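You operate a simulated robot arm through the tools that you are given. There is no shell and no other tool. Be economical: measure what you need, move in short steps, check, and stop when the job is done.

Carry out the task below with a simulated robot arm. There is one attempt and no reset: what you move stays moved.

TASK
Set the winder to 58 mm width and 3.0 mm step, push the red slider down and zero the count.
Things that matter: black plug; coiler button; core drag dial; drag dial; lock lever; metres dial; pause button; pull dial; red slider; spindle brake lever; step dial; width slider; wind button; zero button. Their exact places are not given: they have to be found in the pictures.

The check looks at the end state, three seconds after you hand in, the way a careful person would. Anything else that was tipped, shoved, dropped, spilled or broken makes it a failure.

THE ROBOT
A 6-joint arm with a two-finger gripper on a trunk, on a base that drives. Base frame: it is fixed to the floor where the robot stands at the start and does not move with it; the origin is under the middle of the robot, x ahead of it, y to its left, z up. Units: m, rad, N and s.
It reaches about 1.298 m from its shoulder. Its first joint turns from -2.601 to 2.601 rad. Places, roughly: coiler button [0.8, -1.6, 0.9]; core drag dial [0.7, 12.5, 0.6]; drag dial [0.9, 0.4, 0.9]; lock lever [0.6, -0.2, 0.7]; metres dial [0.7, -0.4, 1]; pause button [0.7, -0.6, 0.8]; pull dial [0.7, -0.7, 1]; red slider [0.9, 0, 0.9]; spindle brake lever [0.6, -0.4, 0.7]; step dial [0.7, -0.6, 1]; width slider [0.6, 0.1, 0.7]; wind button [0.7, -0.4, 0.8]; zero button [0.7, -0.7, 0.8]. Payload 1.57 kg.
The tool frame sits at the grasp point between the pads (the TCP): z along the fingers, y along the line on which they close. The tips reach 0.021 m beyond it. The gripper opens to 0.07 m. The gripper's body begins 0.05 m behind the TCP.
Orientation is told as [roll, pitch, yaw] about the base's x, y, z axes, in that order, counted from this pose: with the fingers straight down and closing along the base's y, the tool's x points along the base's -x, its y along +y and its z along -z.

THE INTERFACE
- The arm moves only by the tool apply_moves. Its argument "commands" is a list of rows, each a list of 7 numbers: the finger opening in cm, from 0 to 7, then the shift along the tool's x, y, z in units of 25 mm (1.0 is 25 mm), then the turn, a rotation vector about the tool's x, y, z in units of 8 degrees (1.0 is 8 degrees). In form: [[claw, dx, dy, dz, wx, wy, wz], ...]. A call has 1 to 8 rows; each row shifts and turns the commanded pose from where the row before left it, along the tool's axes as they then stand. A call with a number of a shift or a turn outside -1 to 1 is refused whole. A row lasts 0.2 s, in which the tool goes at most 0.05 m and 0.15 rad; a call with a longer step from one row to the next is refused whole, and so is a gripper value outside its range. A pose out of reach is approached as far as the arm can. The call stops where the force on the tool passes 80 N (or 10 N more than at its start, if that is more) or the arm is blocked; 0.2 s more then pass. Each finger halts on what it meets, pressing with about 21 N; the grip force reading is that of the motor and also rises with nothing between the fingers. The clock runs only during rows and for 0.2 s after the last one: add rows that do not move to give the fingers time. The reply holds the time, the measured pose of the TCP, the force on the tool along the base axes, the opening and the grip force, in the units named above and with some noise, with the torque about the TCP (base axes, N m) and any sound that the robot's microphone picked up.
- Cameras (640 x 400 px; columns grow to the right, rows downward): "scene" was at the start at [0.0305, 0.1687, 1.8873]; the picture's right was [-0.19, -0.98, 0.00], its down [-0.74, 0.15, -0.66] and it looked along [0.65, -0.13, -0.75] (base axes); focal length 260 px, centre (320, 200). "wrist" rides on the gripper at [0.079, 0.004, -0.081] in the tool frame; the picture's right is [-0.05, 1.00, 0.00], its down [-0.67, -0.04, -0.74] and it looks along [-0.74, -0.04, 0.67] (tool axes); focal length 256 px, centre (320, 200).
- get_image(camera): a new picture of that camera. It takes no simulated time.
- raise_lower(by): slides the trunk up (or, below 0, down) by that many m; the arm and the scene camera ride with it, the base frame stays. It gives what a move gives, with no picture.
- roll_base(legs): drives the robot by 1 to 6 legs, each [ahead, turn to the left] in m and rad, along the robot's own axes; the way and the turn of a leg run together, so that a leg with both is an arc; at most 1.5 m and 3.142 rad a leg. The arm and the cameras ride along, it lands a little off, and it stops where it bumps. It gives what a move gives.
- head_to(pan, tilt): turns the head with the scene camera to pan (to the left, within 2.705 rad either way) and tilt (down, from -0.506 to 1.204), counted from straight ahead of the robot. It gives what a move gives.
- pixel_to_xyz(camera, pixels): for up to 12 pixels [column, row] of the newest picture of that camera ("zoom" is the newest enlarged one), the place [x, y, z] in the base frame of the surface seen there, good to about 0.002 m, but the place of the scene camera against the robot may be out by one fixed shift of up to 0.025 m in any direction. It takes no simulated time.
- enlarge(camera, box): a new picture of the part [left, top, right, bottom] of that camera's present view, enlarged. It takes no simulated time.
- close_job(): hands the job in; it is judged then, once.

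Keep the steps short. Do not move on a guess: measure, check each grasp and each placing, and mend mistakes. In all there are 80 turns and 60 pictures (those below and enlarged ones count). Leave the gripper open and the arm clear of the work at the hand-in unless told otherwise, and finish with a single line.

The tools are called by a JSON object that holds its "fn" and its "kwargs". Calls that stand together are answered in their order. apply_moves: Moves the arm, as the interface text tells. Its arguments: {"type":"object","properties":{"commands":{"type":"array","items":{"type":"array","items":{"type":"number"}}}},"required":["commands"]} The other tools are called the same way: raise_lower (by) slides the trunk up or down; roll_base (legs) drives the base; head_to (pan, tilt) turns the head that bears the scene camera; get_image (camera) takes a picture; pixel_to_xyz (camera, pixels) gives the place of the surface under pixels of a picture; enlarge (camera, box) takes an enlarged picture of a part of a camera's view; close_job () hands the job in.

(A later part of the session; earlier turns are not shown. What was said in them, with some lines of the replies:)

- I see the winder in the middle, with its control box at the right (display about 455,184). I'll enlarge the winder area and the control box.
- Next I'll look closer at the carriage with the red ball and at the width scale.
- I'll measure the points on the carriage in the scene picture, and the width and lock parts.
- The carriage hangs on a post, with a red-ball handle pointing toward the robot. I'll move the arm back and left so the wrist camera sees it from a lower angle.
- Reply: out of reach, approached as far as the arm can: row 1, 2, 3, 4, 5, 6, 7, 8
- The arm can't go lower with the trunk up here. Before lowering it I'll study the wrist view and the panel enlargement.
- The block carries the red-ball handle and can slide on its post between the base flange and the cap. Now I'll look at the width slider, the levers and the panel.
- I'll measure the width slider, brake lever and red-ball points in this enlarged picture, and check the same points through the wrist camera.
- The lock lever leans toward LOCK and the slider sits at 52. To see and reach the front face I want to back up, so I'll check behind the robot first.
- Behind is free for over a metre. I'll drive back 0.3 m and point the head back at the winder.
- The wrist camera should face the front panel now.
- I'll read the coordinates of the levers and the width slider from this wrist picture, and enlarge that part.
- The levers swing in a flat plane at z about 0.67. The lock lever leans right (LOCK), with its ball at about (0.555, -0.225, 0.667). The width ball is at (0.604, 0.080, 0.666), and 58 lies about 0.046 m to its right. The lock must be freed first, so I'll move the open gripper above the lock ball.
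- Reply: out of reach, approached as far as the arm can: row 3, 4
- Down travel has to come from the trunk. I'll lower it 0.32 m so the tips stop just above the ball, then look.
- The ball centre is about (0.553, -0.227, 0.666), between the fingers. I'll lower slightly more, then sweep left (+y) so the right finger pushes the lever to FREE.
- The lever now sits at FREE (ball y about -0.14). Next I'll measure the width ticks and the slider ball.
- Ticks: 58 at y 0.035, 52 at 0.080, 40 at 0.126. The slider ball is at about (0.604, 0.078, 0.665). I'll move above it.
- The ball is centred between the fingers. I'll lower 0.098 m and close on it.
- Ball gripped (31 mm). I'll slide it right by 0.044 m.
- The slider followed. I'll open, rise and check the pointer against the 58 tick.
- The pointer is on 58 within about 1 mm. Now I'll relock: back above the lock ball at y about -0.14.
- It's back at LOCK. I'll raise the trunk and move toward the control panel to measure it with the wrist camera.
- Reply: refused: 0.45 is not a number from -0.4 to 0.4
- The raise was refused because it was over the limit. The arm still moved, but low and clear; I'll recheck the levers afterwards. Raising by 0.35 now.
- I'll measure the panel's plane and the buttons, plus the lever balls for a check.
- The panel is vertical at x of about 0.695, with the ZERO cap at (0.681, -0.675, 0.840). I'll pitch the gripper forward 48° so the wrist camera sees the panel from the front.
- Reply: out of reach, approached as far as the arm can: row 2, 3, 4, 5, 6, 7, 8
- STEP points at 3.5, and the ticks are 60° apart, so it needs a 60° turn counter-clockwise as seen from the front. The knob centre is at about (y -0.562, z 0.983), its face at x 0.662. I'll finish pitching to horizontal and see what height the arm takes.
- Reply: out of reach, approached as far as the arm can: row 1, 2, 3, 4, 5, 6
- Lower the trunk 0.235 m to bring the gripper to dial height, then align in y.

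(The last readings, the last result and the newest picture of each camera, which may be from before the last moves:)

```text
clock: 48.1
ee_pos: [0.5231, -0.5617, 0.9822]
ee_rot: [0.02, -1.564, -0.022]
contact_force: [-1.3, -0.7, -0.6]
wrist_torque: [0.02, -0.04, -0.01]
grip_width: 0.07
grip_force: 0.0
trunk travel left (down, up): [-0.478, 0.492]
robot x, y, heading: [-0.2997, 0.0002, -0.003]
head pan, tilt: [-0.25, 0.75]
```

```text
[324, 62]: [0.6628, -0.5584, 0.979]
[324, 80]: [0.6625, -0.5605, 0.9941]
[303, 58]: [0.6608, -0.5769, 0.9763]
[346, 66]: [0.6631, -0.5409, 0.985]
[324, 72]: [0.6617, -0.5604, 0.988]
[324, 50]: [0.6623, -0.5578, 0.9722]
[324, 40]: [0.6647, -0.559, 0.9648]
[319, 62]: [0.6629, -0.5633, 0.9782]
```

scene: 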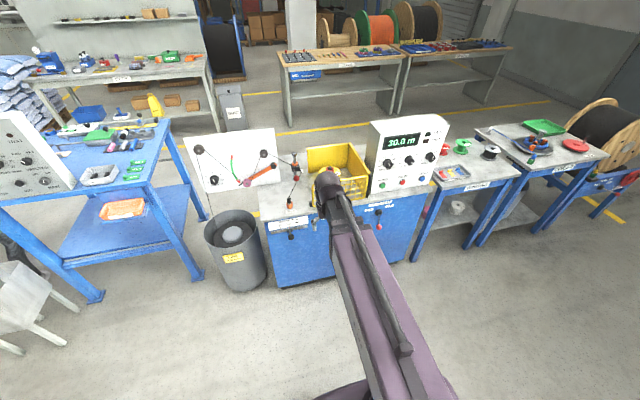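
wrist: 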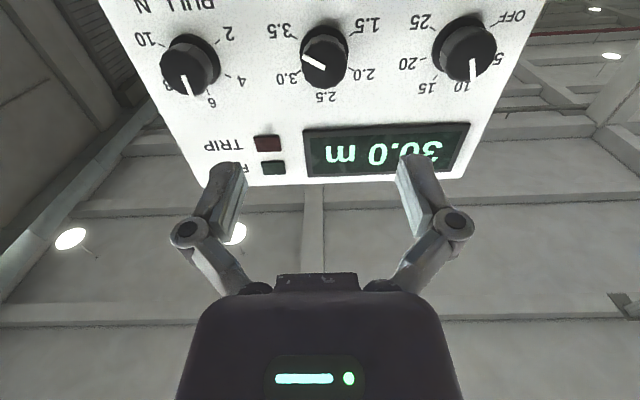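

The knob face centre is (-0.560, 0.982) and the gripper is aligned. I'll go forward 0.139 m around the knob.

{"fn": "apply_moves", "kwargs": {"commands": [[7, 0, 0.06, 0.8, 0, 0, 0], [7, 0, 0, 0.8, 0, 0, 0], [7, 0, 0, 0.8, 0, 0, 0], [7, 0, 0, 0.8, 0, 0, 0], [7, 0, 0, 0.8, 0, 0, 0], [7, 0, 0, 0.8, 0, 0, 0], [7, 0, 0, 0.7, 0, 0, 0]]}}

{"fn": "get_image", "kwargs": {"camera": "wrist"}}

```text
clock: 49.7
ee_pos: [0.66, -0.5631, 0.9817]
ee_rot: [0.006, -1.563, -0.011]
contact_force: [0.3, 0.4, 0.6]
wrist_torque: [0.01, -0.01, 0.02]
grip_width: 0.0697
grip_force: 0.2
trunk travel left (down, up): [-0.478, 0.492]
robot x, y, heading: [-0.3044, 0.001, -0.004]
head pan, tilt: [-0.25, 0.75]
```

```text
21 pictures are left
```

wrist: 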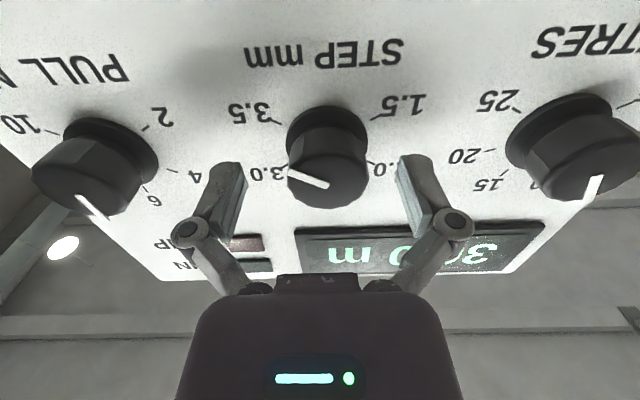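

The knob sits between the fingers, about 2 mm to the left. I'll nudge the gripper and close.

{"fn": "apply_moves", "kwargs": {"commands": [[6, 0, 0.1, 0, 0, 0, 0], [4, 0, 0, 0, 0, 0, 0], [3, 0, 0, 0, 0, 0, 0], [3, 0, 0, 0, 0, 0, 0], [3, 0, 0, 0, 0, 0, 0]]}}

```text
clock: 50.9
ee_pos: [0.6595, -0.5591, 0.9824]
ee_rot: [-0.012, -1.562, 0.012]
contact_force: [-1.7, 2.1, -2.1]
wrist_torque: [-0.02, 0.05, -0.1]
grip_width: 0.0375
grip_force: 31.7
trunk travel left (down, up): [-0.478, 0.492]
robot x, y, heading: [-0.2994, -0.001, -0.001]
head pan, tilt: [-0.25, 0.75]
```

Gripped at 37.5 mm. I'll turn -60° about tool z (7.5 units).

{"fn": "apply_moves", "kwargs": {"commands": [[3, 0, 0, 0, 0, 0, -1], [3, 0, 0, 0, 0, 0, -1], [3, 0, 0, 0, 0, 0, -1], [3, 0, 0, 0, 0, 0, -1], [3, 0, 0, 0, 0, 0, -1], [3, 0, 0, 0, 0, 0, -1], [3, 0, 0, 0, 0, 0, -1], [3, 0, 0, 0, 0, 0, -0.5]]}}

{"fn": "get_image", "kwargs": {"camera": "wrist"}}

```text
clock: 52.7
ee_pos: [0.6592, -0.5598, 0.983]
ee_rot: [-1.562, -0.522, 1.565]
contact_force: [4.1, -12.8, 14.3]
wrist_torque: [0.06, -0.16, -0.12]
grip_width: 0.0414
grip_force: 8.8
trunk travel left (down, up): [-0.478, 0.492]
robot x, y, heading: [-0.3013, 0.0004, -0.005]
head pan, tilt: [-0.25, 0.75]
```

```text
20 pictures are left
```

wrist: 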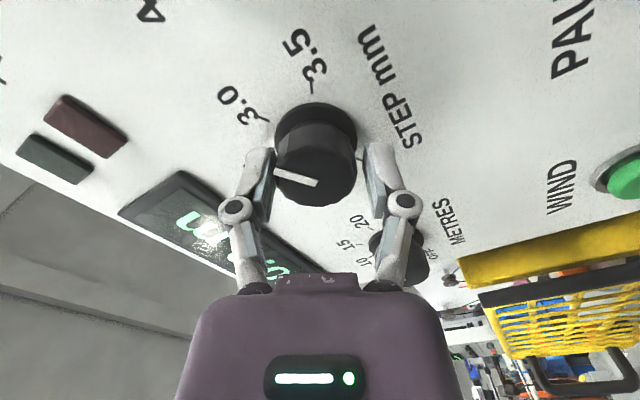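

The knob seems to have turned with the gripper, though the grip shifted on a facet. I'll open, back off and check the pointer.

{"fn": "apply_moves", "kwargs": {"commands": [[5, 0, 0, 0, 0, 0, 0], [7, 0, 0, 0, 0, 0, 0], [7, 0, 0, -1, 0, 0, 0], [7, 0, 0, -1, 0, 0, 0], [7, 0, 0, -1, 0, 0, 0], [7, 0, 0, -1, 0, 0, 0], [7, 0, 0, -1, 0, 0, 0]]}}

{"fn": "apply_moves", "kwargs": {"commands": [[7, 0, 0, 0, 0, 0, 1], [7, 0, 0, 0, 0, 0, 1], [7, 0, 0, 0, 0, 0, 1], [7, 0, 0, 0, 0, 0, 1], [7, 0, 0, 0, 0, 0, 1], [7, 0, 0, 0, 0, 0, 1], [7, 0, 0, 0, 0, 0, 1], [7, 0, 0, 0, 0, 0, 0.5]]}}

{"fn": "enlarge", "kwargs": {"camera": "wrist", "box": [240, 0, 400, 110]}}

```text
clock: 54.3
ee_pos: [0.5358, -0.5592, 0.9823]
ee_rot: [-1.562, -0.524, 1.563]
contact_force: [-0.1, -0.1, 0.6]
wrist_torque: [0.01, 0.03, 0.01]
grip_width: 0.0702
grip_force: 0.1
trunk travel left (down, up): [-0.478, 0.492]
robot x, y, heading: [-0.2991, -0.0026, -0.004]
head pan, tilt: [-0.25, 0.75]
```

```text
clock: 56.1
ee_pos: [0.5356, -0.5581, 0.9822]
ee_rot: [0.311, -1.564, -0.316]
contact_force: [-0.3, -0.6, -0.9]
wrist_torque: [-0.03, 0.03, 0.03]
grip_width: 0.07
grip_force: 0.0
trunk travel left (down, up): [-0.478, 0.492]
robot x, y, heading: [-0.3023, 0.0005, -0.001]
head pan, tilt: [-0.25, 0.75]
```

```text
3.64 times, centred on (320, 55) of wrist
```

zoom: 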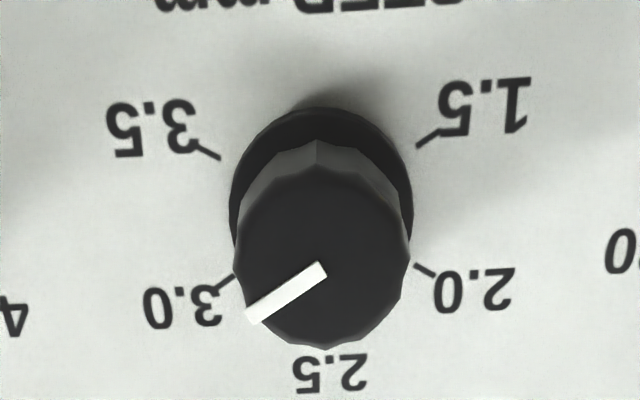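

STEP points at 3.0, parallel to its tick within 2–3°. Now ZERO: close the fingers, move to y -0.675 and lower to z 0.840.

{"fn": "apply_moves", "kwargs": {"commands": [[5, 0, -0.8, 0, 0, 0, 0], [3, 0, -0.8, 0, 0, 0, 0], [1, 0, -0.8, 0, 0, 0, 0], [0, 0, -0.8, 0, 0, 0, 0], [0, 0, -0.8, 0, 0, 0, 0], [0, 0, -0.68, 0, 0, 0, 0], [0, 0, 0, 0, 0, 0, 0]]}}

{"fn": "raise_lower", "kwargs": {"by": -0.142}}

{"fn": "get_image", "kwargs": {"camera": "wrist"}}

```text
clock: 57.7
ee_pos: [0.5346, -0.676, 0.9817]
ee_rot: [0.012, -1.564, -0.016]
contact_force: [-0.4, -0.6, 0.4]
wrist_torque: [-0.01, 0.01, -0.02]
grip_width: 0.0
grip_force: 21.2
trunk travel left (down, up): [-0.478, 0.492]
robot x, y, heading: [-0.3018, 0.0027, -0.007]
head pan, tilt: [-0.25, 0.75]
```

```text
clock: 59.4
ee_pos: [0.5337, -0.6757, 0.8394]
ee_rot: [0.007, -1.563, -0.006]
contact_force: [0.5, 0.1, -0.1]
wrist_torque: [0.0, 0.01, 0.02]
grip_width: 0.0
grip_force: 21.4
trunk travel left (down, up): [-0.336, 0.634]
robot x, y, heading: [-0.3013, 0.0017, -0.002]
head pan, tilt: [-0.25, 0.75]
```

```text
18 pictures are left
```

wrist: 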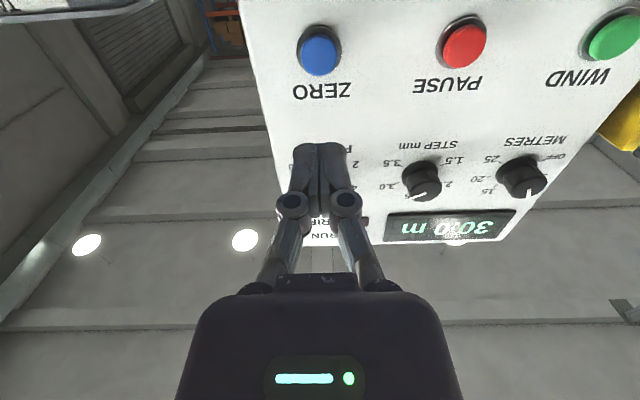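

{"fn": "pixel_to_xyz", "kwargs": {"camera": "wrist", "pixels": [[319, 55], [301, 55], [338, 55], [319, 40], [319, 72]]}}

{"fn": "apply_moves", "kwargs": {"commands": [[0, 0, 0, 0.9, 0, 0, 0], [0, 0, 0, 0.9, 0, 0, 0], [0, 0, 0, 0.9, 0, 0, 0], [0, 0, 0, 0.9, 0, 0, 0], [0, 0, 0, 0.9, 0, 0, 0], [0, 0, 0, 0, 0, 0, 0]]}}

```text
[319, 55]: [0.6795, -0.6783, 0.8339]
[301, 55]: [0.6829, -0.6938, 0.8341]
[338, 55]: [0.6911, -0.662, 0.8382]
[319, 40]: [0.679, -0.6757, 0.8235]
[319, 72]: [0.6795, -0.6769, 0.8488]
```

```text
clock: 60.8
ee_pos: [0.647, -0.6758, 0.8395]
ee_rot: [0.009, -1.56, -0.011]
contact_force: [0.0, -0.6, -0.3]
wrist_torque: [0.01, -0.01, -0.01]
grip_width: 0.0
grip_force: 20.8
trunk travel left (down, up): [-0.336, 0.634]
robot x, y, heading: [-0.3001, -0.0027, -0.003]
head pan, tilt: [-0.25, 0.75]
```

Tips are at x 0.668 and the button face at 0.679. I'll press in small steps.

{"fn": "apply_moves", "kwargs": {"commands": [[0, 0.1, 0, 0.2, 0, 0, 0], [0, 0, 0, 0.2, 0, 0, 0], [0, 0, 0, 0.12, 0, 0, 0], [0, 0, 0, 0.12, 0, 0, 0], [0, 0, 0, 0, 0, 0, 0]]}}

{"fn": "enlarge", "kwargs": {"camera": "scene", "box": [340, 80, 500, 200]}}

```text
clock: 62.0
ee_pos: [0.6623, -0.6758, 0.8407]
ee_rot: [0.014, -1.563, -0.017]
contact_force: [-2.1, 0.0, -0.9]
wrist_torque: [0.03, -0.01, 0.01]
grip_width: 0.0061
grip_force: 28.6
out of reach, approached as far as the arm can: row 1
trunk travel left (down, up): [-0.336, 0.634]
robot x, y, heading: [-0.2992, -0.0019, -0.007]
head pan, tilt: [-0.25, 0.75]
```

```text
3.33 times, centred on (420, 140) of scene
```

zoom: 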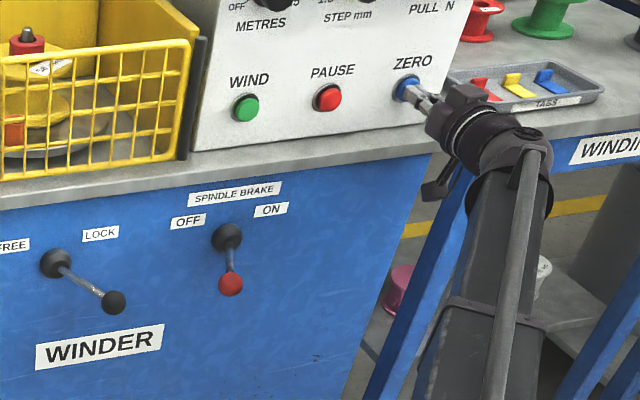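

Contact is just starting (2 N). I'll press further in small steps.

{"fn": "apply_moves", "kwargs": {"commands": [[0, 0, 0, 0.12, 0, 0, 0], [0, 0, 0, 0.12, 0, 0, 0], [0, 0, 0, 0, 0, 0, 0]]}}

{"fn": "head_to", "kwargs": {"pan": -0.4, "tilt": 0.45}}

{"fn": "get_image", "kwargs": {"camera": "scene"}}

```text
clock: 62.8
ee_pos: [0.6666, -0.6762, 0.8405]
ee_rot: [-0.047, -1.563, 0.043]
contact_force: [-20.1, 2.8, -7.2]
wrist_torque: [0.0, 0.12, 0.09]
grip_width: 0.0062
grip_force: 28.8
trunk travel left (down, up): [-0.336, 0.634]
robot x, y, heading: [-0.3002, 0.0006, -0.006]
head pan, tilt: [-0.25, 0.75]
heard: click
```

```text
clock: 63.6
ee_pos: [0.6676, -0.6758, 0.8407]
ee_rot: [0.016, -1.565, -0.018]
contact_force: [-27.1, 5.1, -9.2]
wrist_torque: [-0.02, 0.15, 0.14]
grip_width: 0.006
grip_force: 28.9
trunk travel left (down, up): [-0.336, 0.634]
robot x, y, heading: [-0.3029, 0.0001, -0.01]
head pan, tilt: [-0.4, 0.45]
```

```text
16 pictures are left
```

scene: 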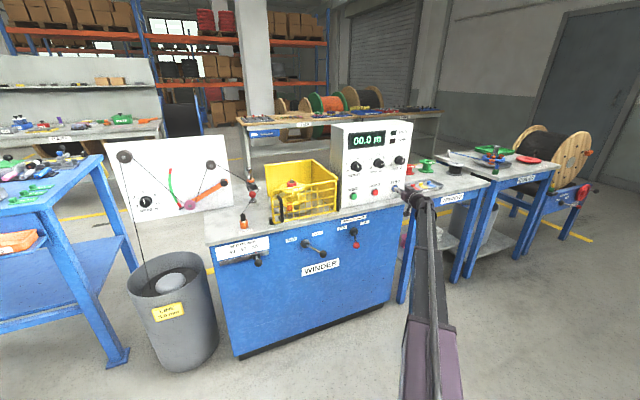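

The click was heard and the display reads 00.0 m. I'll back away from the button, raise and turn the gripper down again.

{"fn": "apply_moves", "kwargs": {"commands": [[0, 0, 0, -1, 0, 0, 0], [0, 0, 0, -1, 0, 0, 0], [0, 0, 0, -1, 0, 0, 0], [0, 0, 0, -1, 0, 0, 0], [0, 0, 0, -1, 0, 0, 0], [0, 0, 0, -1, 0, 0, 0], [0, 0, 0, -1, 0, 0, 0], [0, 0, 0, -1, 0, 0, 0]]}}

{"fn": "apply_moves", "kwargs": {"commands": [[0, 0, 0, -1, 0, 0, 0], [0, 0, 0, -1, 0, 0, 0], [0, 0, 0, 0, 0, 1, 0], [0, 0, 0, 0, 0, 1, 0], [0, 0, 0, 0, 0, 1, 0], [0, 0, 0, 0, 0, 1, 0], [0, 0, 0, 0, 0, 1, 0], [0, 0, 0, 0, 0, 1, 0]]}}

{"fn": "apply_moves", "kwargs": {"commands": [[0, 0, 0, 0, 0, 1, 0], [0, 0, 0, 0, 0, 1, 0], [0, 0, 0, 0, 0, 1, 0], [0, 0, 0, 0, 0, 1, 0], [0, 0, 0, 0, 0, 1, 0], [0, 0, 0, 0, 0, 0.2, 0]]}}

{"fn": "raise_lower", "kwargs": {"by": 0.4}}

```text
clock: 65.4
ee_pos: [0.4693, -0.6767, 0.8396]
ee_rot: [-0.007, -1.566, 0.005]
contact_force: [-0.3, 0.2, 0.5]
wrist_torque: [0.0, 0.04, -0.03]
grip_width: 0.0
grip_force: 28.4
trunk travel left (down, up): [-0.336, 0.634]
robot x, y, heading: [-0.2989, -0.0031, -0.001]
head pan, tilt: [-0.4, 0.45]
```

```text
clock: 67.2
ee_pos: [0.4182, -0.6767, 0.7025]
ee_rot: [0.0, -0.725, -0.005]
contact_force: [1.0, -0.3, 0.1]
wrist_torque: [0.04, -0.01, -0.03]
grip_width: 0.0001
grip_force: 28.4
out of reach, approached as far as the arm can: row 3, 4, 5, 6, 7, 8
trunk travel left (down, up): [-0.336, 0.634]
robot x, y, heading: [-0.3013, 0.0003, -0.005]
head pan, tilt: [-0.4, 0.45]
```

```text
clock: 68.6
ee_pos: [0.4191, -0.6768, 0.6542]
ee_rot: [-0.001, 0.002, -0.005]
contact_force: [0.3, -0.1, 0.1]
wrist_torque: [-0.02, 0.01, 0.0]
grip_width: 0.0
grip_force: 28.9
out of reach, approached as far as the arm can: row 1, 2, 3, 4
trunk travel left (down, up): [-0.336, 0.634]
robot x, y, heading: [-0.2989, -0.0008, 0.002]
head pan, tilt: [-0.4, 0.45]
```

```text
clock: 72.4
ee_pos: [0.4179, -0.6769, 1.0554]
ee_rot: [0.0, 0.0, -0.003]
contact_force: [-0.4, -0.4, -0.6]
wrist_torque: [-0.04, 0.01, -0.01]
grip_width: 0.0
grip_force: 28.5
trunk travel left (down, up): [-0.736, 0.234]
robot x, y, heading: [-0.3022, 0.0001, -0.005]
head pan, tilt: [-0.4, 0.45]
```

Now swing left to y of about 0, staying in front of the winder.

{"fn": "apply_moves", "kwargs": {"commands": [[0, 0, 1, 0, 0, 0, 0], [0, 0, 1, 0, 0, 0, 0], [0, 0, 1, 0, 0, 0, 0], [0, 0, 1, 0, 0, 0, 0], [0, 0, 1, 0, 0, 0, 0], [0, 0, 1, 0, 0, 0, 0], [0, 0, 1, 0, 0, 0, 0], [0, 0, 1, 0, 0, 0, 0]]}}

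{"fn": "apply_moves", "kwargs": {"commands": [[0, 0, 1, 0, 0, 0, 0], [0, 0, 1, 0, 0, 0, 0], [0, 0, 1, 0, 0, 0, 0], [0, 0, 1, 0, 0, 0, 0], [0, 0, 1, 0, 0, 0, 0], [0, 0, 1, 0, 0, 0, 0], [0, 0, 1, 0, 0, 0, 0], [0, 0, 1, 0, 0, 0, 0]]}}

{"fn": "apply_moves", "kwargs": {"commands": [[0, 0, 1, 0, 0, 0, 0], [0, 0, 1, 0, 0, 0, 0], [0, 0, 1, 0, 0, 0, 0], [0, 0, 1, 0, 0, 0, 0], [0, 0, 1, 0, 0, 0, 0], [0, 0, 1, 0, 0, 0, 0], [0, 0, 1, 0, 0, 0, 0], [0, 0, 1, 0, 0, 0, 0]]}}

{"fn": "apply_moves", "kwargs": {"commands": [[0, -1, 1, 0, 0, 0, 0], [0, -1, 1, 0, 0, 0, 0], [0, -1, 1, 0, 0, 0, 0]]}}

{"fn": "get_image", "kwargs": {"camera": "wrist"}}

```text
clock: 74.2
ee_pos: [0.4196, -0.4765, 1.0558]
ee_rot: [0.0, -0.001, -0.004]
contact_force: [0.1, 0.7, -0.4]
wrist_torque: [0.01, 0.01, 0.02]
grip_width: 0.0
grip_force: 28.5
trunk travel left (down, up): [-0.736, 0.234]
robot x, y, heading: [-0.3052, -0.0008, -0.002]
head pan, tilt: [-0.4, 0.45]
```

```text
clock: 76.0
ee_pos: [0.4197, -0.2755, 1.0549]
ee_rot: [0.001, -0.001, -0.003]
contact_force: [-0.1, 0.0, 1.2]
wrist_torque: [0.01, -0.04, -0.03]
grip_width: 0.0
grip_force: 28.9
trunk travel left (down, up): [-0.736, 0.234]
robot x, y, heading: [-0.3035, 0.0018, -0.008]
head pan, tilt: [-0.4, 0.45]
```

```text
clock: 77.8
ee_pos: [0.4202, -0.0769, 1.0554]
ee_rot: [-0.002, 0.001, -0.005]
contact_force: [-0.3, 1.0, -0.6]
wrist_torque: [0.05, -0.01, -0.01]
grip_width: 0.0001
grip_force: 27.9
trunk travel left (down, up): [-0.736, 0.234]
robot x, y, heading: [-0.3009, -0.0021, -0.004]
head pan, tilt: [-0.4, 0.45]
```

```text
clock: 78.6
ee_pos: [0.4944, -0.001, 1.0536]
ee_rot: [-0.001, -0.001, -0.003]
contact_force: [-0.1, 0.1, -0.2]
wrist_torque: [0.01, 0.02, -0.02]
grip_width: 0.0001
grip_force: 28.4
trunk travel left (down, up): [-0.736, 0.234]
robot x, y, heading: [-0.3028, 0.001, -0.005]
head pan, tilt: [-0.4, 0.45]
```

```text
15 pictures are left
```

wrist: 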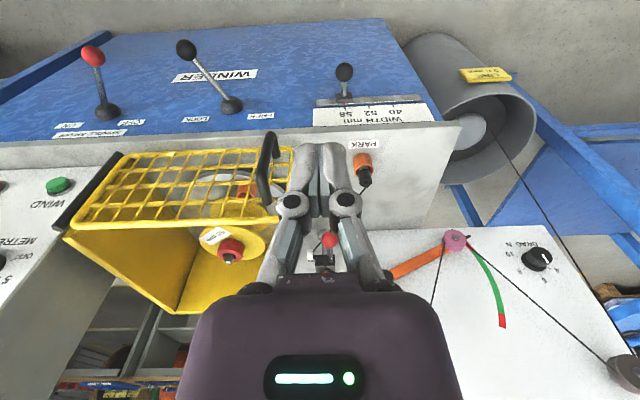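

I'll extend forward toward the ball; the tips at z 1.03 clear the post cap at 0.957.

{"fn": "apply_moves", "kwargs": {"commands": [[0, -1, 0, 0, 0, 0, 0], [0, -1, 0, 0, 0, 0, 0], [0, -1, 0, 0, 0, 0, 0], [0, -1, 0, 0, 0, 0, 0], [0, -1, 0, 0, 0, 0, 0], [0, -1, 0, 0, 0, 0, 0], [0, -1, 0, 0, 0, 0, 0], [0, -1, 0, 0, 0, 0, 0]]}}

{"fn": "apply_moves", "kwargs": {"commands": [[0, -1, 0, 0, 0, 0, 0], [0, -1, 0, 0, 0, 0, 0], [0, -1, 0, 0, 0, 0, 0]]}}

{"fn": "get_image", "kwargs": {"camera": "wrist"}}

```text
clock: 80.4
ee_pos: [0.695, -0.0032, 1.0555]
ee_rot: [-0.001, 0.001, -0.003]
contact_force: [-0.7, 0.2, 0.2]
wrist_torque: [-0.04, -0.03, 0.0]
grip_width: 0.0
grip_force: 27.9
trunk travel left (down, up): [-0.736, 0.234]
robot x, y, heading: [-0.3052, 0.0001, -0.006]
head pan, tilt: [-0.4, 0.45]
```

```text
clock: 81.2
ee_pos: [0.7715, -0.002, 1.0552]
ee_rot: [-0.001, 0.001, -0.005]
contact_force: [0.3, 0.2, -0.9]
wrist_torque: [0.01, 0.01, -0.03]
grip_width: 0.0
grip_force: 28.9
trunk travel left (down, up): [-0.736, 0.234]
robot x, y, heading: [-0.2996, -0.0008, -0.007]
head pan, tilt: [-0.4, 0.45]
```

```text
14 pictures are left
```

wrist: 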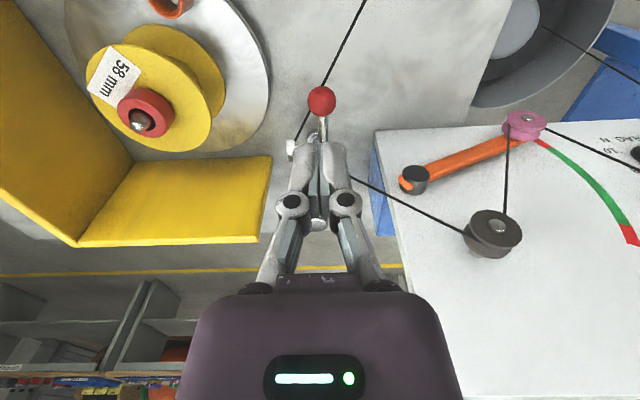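

{"fn": "pixel_to_xyz", "kwargs": {"camera": "wrist", "pixels": [[321, 101], [310, 101], [333, 101], [321, 90], [324, 125], [292, 150], [260, 140], [345, 40]]}}

{"fn": "enlarge", "kwargs": {"camera": "wrist", "box": [250, 60, 390, 180]}}

```text
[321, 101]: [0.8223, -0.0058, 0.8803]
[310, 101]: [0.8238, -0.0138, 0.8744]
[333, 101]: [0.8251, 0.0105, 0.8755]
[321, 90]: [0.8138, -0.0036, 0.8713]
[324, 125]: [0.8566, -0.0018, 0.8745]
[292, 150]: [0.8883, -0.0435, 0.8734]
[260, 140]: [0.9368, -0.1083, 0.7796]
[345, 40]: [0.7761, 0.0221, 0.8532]
```

```text
3.33 times, centred on (320, 120) of wrist
```

zoom: 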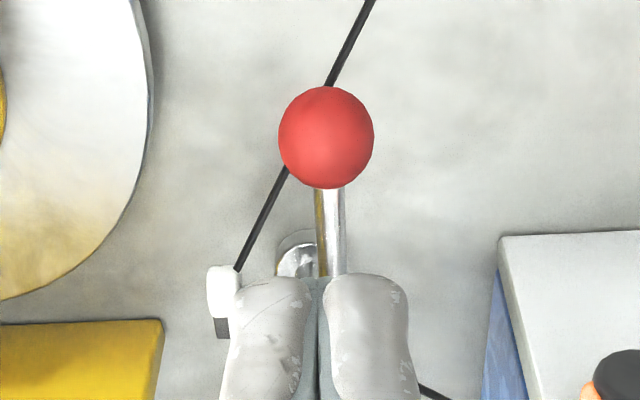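

The ball centre is (0.828, -0.003, 0.869), top 0.883, and the table is at 0.78. The arm has no downward travel at its limit, so I'll move over the ball, lift the arm 0.1 m to gain a downward stroke, and then lower the trunk.

{"fn": "apply_moves", "kwargs": {"commands": [[0, -1, 0, -0.8, 0, 0, 0], [0, -1, 0, -0.8, 0, 0, 0], [0, -0.27, -0.04, -0.8, 0, 0, 0], [0, 0, 0, -0.8, 0, 0, 0], [0, 0, 0, -0.8, 0, 0, 0], [0, 0, 0, 0, 0, 0, 0]]}}

{"fn": "raise_lower", "kwargs": {"by": -0.2}}

{"fn": "get_image", "kwargs": {"camera": "wrist"}}

```text
clock: 82.6
ee_pos: [0.8262, -0.0025, 1.0549]
ee_rot: [0.0, 0.001, -0.004]
contact_force: [-0.1, 0.1, -1.1]
wrist_torque: [0.02, -0.02, -0.02]
grip_width: 0.0
grip_force: 28.9
out of reach, approached as far as the arm can: row 1, 2, 3, 4, 5
trunk travel left (down, up): [-0.736, 0.234]
robot x, y, heading: [-0.3014, 0.002, -0.0]
head pan, tilt: [-0.4, 0.45]
```

```text
clock: 84.8
ee_pos: [0.8257, -0.0035, 0.8551]
ee_rot: [0.001, 0.0, -0.004]
contact_force: [0.2, -0.3, 0.8]
wrist_torque: [-0.01, -0.02, 0.0]
grip_width: 0.0002
grip_force: 28.5
trunk travel left (down, up): [-0.536, 0.434]
robot x, y, heading: [-0.2994, -0.0006, -0.004]
head pan, tilt: [-0.4, 0.45]
```

```text
12 pictures are left
```

wrist: 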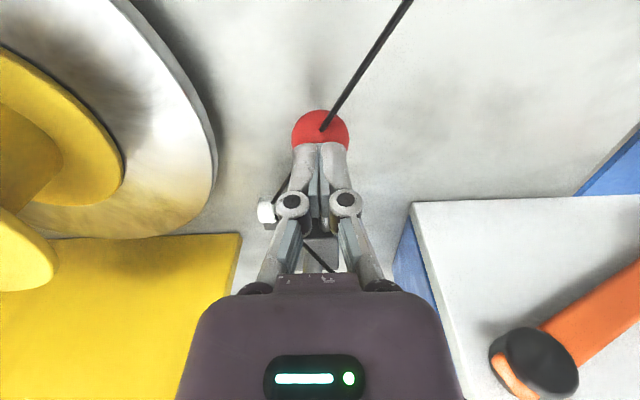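

The arm has no vertical stroke of its own, so the trunk did the pushing: the ball went down about 49 mm with no force left. I'll measure what remains.

{"fn": "head_to", "kwargs": {"pan": -0.05, "tilt": 0.5}}

{"fn": "get_image", "kwargs": {"camera": "scene"}}

{"fn": "pixel_to_xyz", "kwargs": {"camera": "wrist", "pixels": [[312, 120], [335, 122], [265, 212], [327, 260]]}}

```text
clock: 85.6
ee_pos: [0.8271, -0.003, 0.8539]
ee_rot: [-0.001, 0.001, -0.003]
contact_force: [0.2, -0.5, -0.2]
wrist_torque: [-0.01, 0.0, -0.02]
grip_width: 0.0003
grip_force: 28.5
trunk travel left (down, up): [-0.536, 0.434]
robot x, y, heading: [-0.299, 0.002, -0.003]
head pan, tilt: [-0.051, 0.499]
```

```text
11 pictures are left
```

scene: 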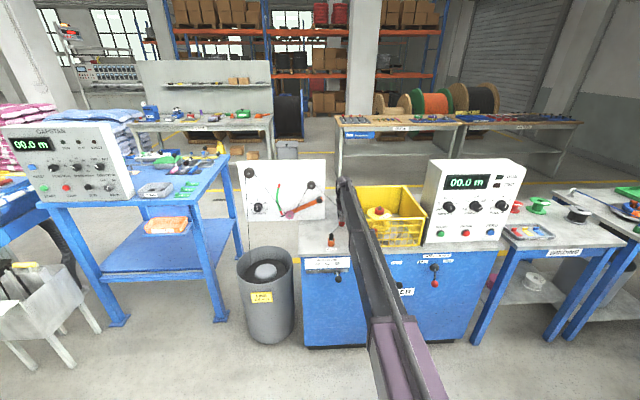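

```text
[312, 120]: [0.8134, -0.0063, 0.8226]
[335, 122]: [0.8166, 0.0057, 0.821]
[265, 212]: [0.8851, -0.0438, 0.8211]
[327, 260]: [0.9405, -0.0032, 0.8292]
```

The block top is near 0.83 and some travel may remain. I'll lower 6 mm at a time and watch the force.

{"fn": "raise_lower", "kwargs": {"by": -0.006}}

{"fn": "enlarge", "kwargs": {"camera": "scene", "box": [300, 165, 370, 260]}}

```text
clock: 86.1
ee_pos: [0.8254, -0.003, 0.8532]
ee_rot: [0.0, -0.005, -0.005]
contact_force: [10.8, 0.5, 30.4]
wrist_torque: [0.01, -0.31, -0.01]
grip_width: 0.0061
grip_force: 28.4
trunk travel left (down, up): [-0.53, 0.44]
robot x, y, heading: [-0.3017, -0.0017, -0.005]
head pan, tilt: [-0.051, 0.499]
```

```text
4.21 times, centred on (335, 212) of scene
```

zoom: 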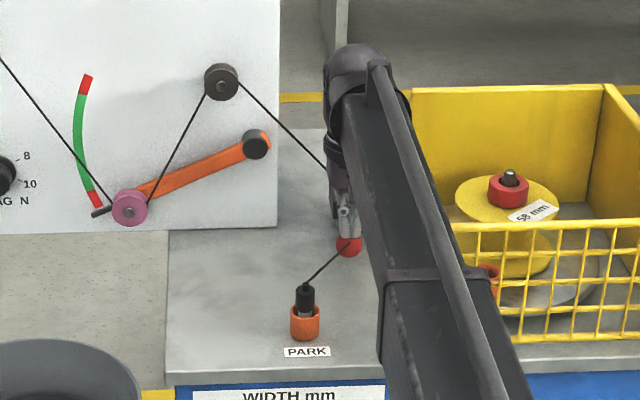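

It's at its stop now (30 N). I'll raise clear and check it stays down.

{"fn": "raise_lower", "kwargs": {"by": 0.22}}

{"fn": "apply_moves", "kwargs": {"commands": [[3, 1, 0, 0, 0, 0, 0], [6, 1, 0, 0, 0, 0, 0], [7, 1, 0, 0, 0, 0, 0], [7, 1, 0, 0, 0, 0, 0], [7, 1, 0, 0, 0, 0, 0], [7, 1, 0, 0, 0, 0, 0], [7, 1, 0, 0, 0, 0, 0], [7, 1, 0, 0, 0, 0, 0]]}}

{"fn": "get_image", "kwargs": {"camera": "wrist"}}

```text
clock: 88.5
ee_pos: [0.8265, -0.0028, 1.0693]
ee_rot: [0.001, 0.001, -0.004]
contact_force: [0.3, 0.2, 0.6]
wrist_torque: [-0.02, 0.05, 0.0]
grip_width: 0.0002
grip_force: 28.3
trunk travel left (down, up): [-0.75, 0.22]
robot x, y, heading: [-0.305, -0.0004, -0.003]
head pan, tilt: [-0.051, 0.499]
```

```text
clock: 90.3
ee_pos: [0.6261, -0.0009, 1.0701]
ee_rot: [-0.001, -0.001, -0.003]
contact_force: [-0.4, 0.8, -0.3]
wrist_torque: [0.02, 0.01, 0.0]
grip_width: 0.0701
grip_force: 0.1
trunk travel left (down, up): [-0.75, 0.22]
robot x, y, heading: [-0.2982, -0.0003, -0.002]
head pan, tilt: [-0.051, 0.499]
```

```text
9 pictures are left
```

wrist: 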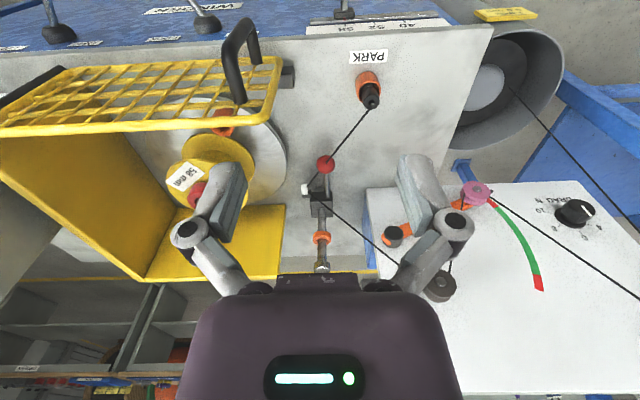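

The block stays down, well below the orange collar. I'll withdraw the arm and do a final check of the front and panel.

{"fn": "apply_moves", "kwargs": {"commands": [[7, 1, 0.6, 0, 0, 0, 0], [7, 1, 0.6, 0, 0, 0, 0], [7, 1, 0.6, 0, 0, 0, 0], [7, 1, 0.6, 0, 0, 0, 0], [7, 1, 0.6, 0, 0, 0, 0], [7, 1, 0.6, 0, 0, 0, 0], [7, 1, 0.6, 0, 0, 0, 0], [7, 1, 0.6, 0, 0, 0, 0]]}}

{"fn": "enlarge", "kwargs": {"camera": "scene", "box": [400, 150, 540, 300]}}

{"fn": "get_image", "kwargs": {"camera": "wrist"}}

```text
clock: 92.1
ee_pos: [0.426, 0.1173, 1.0688]
ee_rot: [0.002, 0.001, -0.004]
contact_force: [-0.6, 1.1, -0.5]
wrist_torque: [0.01, -0.02, 0.02]
grip_width: 0.0701
grip_force: 0.1
trunk travel left (down, up): [-0.75, 0.22]
robot x, y, heading: [-0.3018, -0.0012, -0.006]
head pan, tilt: [-0.051, 0.499]
```

```text
2.67 times, centred on (470, 225) of scene
```

zoom: 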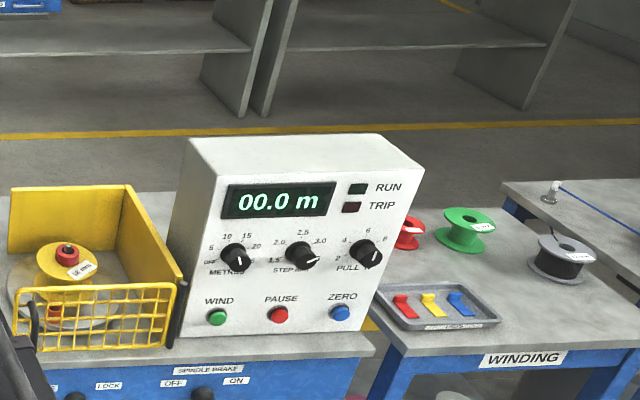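

```text
7 pictures are left
```

wrist: 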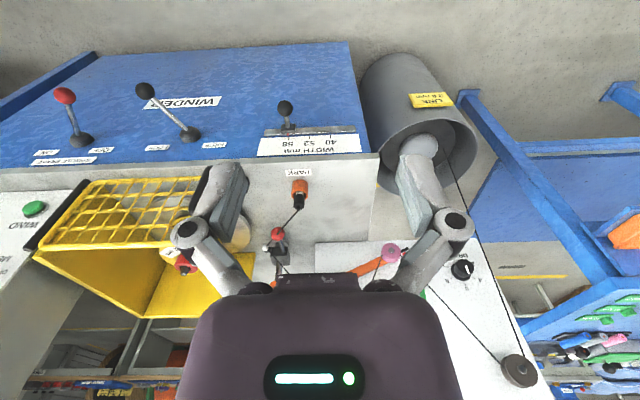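

A last close check of the STEP dial and the width scale.

{"fn": "enlarge", "kwargs": {"camera": "scene", "box": [440, 190, 520, 245]}}

{"fn": "enlarge", "kwargs": {"camera": "wrist", "box": [130, 70, 370, 200]}}

```text
7.27 times, centred on (480, 218) of scene
```

zoom: 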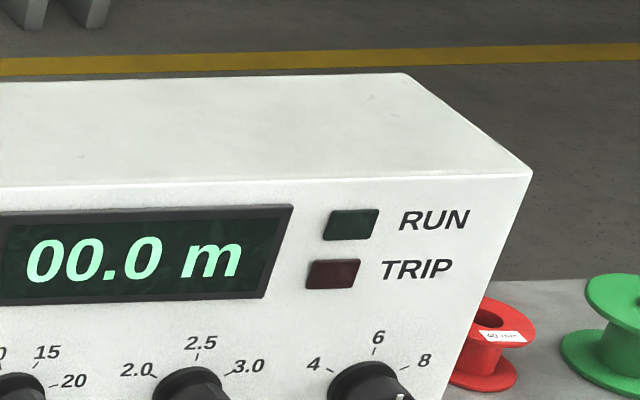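

```text
2.67 times, centred on (250, 135) of wrist
```

zoom: 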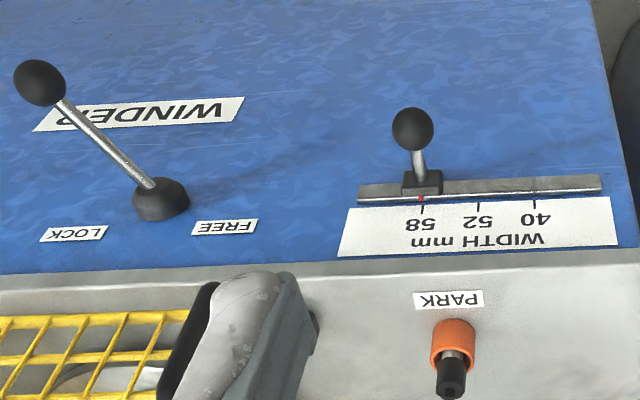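

Width points at 58 with the lever back at LOCK. STEP was at 3.0 in the earlier close-up and has not been touched since. The count shows 00.0, the red slider is down, and the arm is clear with the gripper open. Handing in.

{"fn": "close_job", "kwargs": {}}

```text
The job is handed in.
```

The winder is set to 58 mm width and 3.0 mm step, the red slider is down, the count reads 00.0 m, and the lock lever, freed to move the width slider, is back at LOCK.
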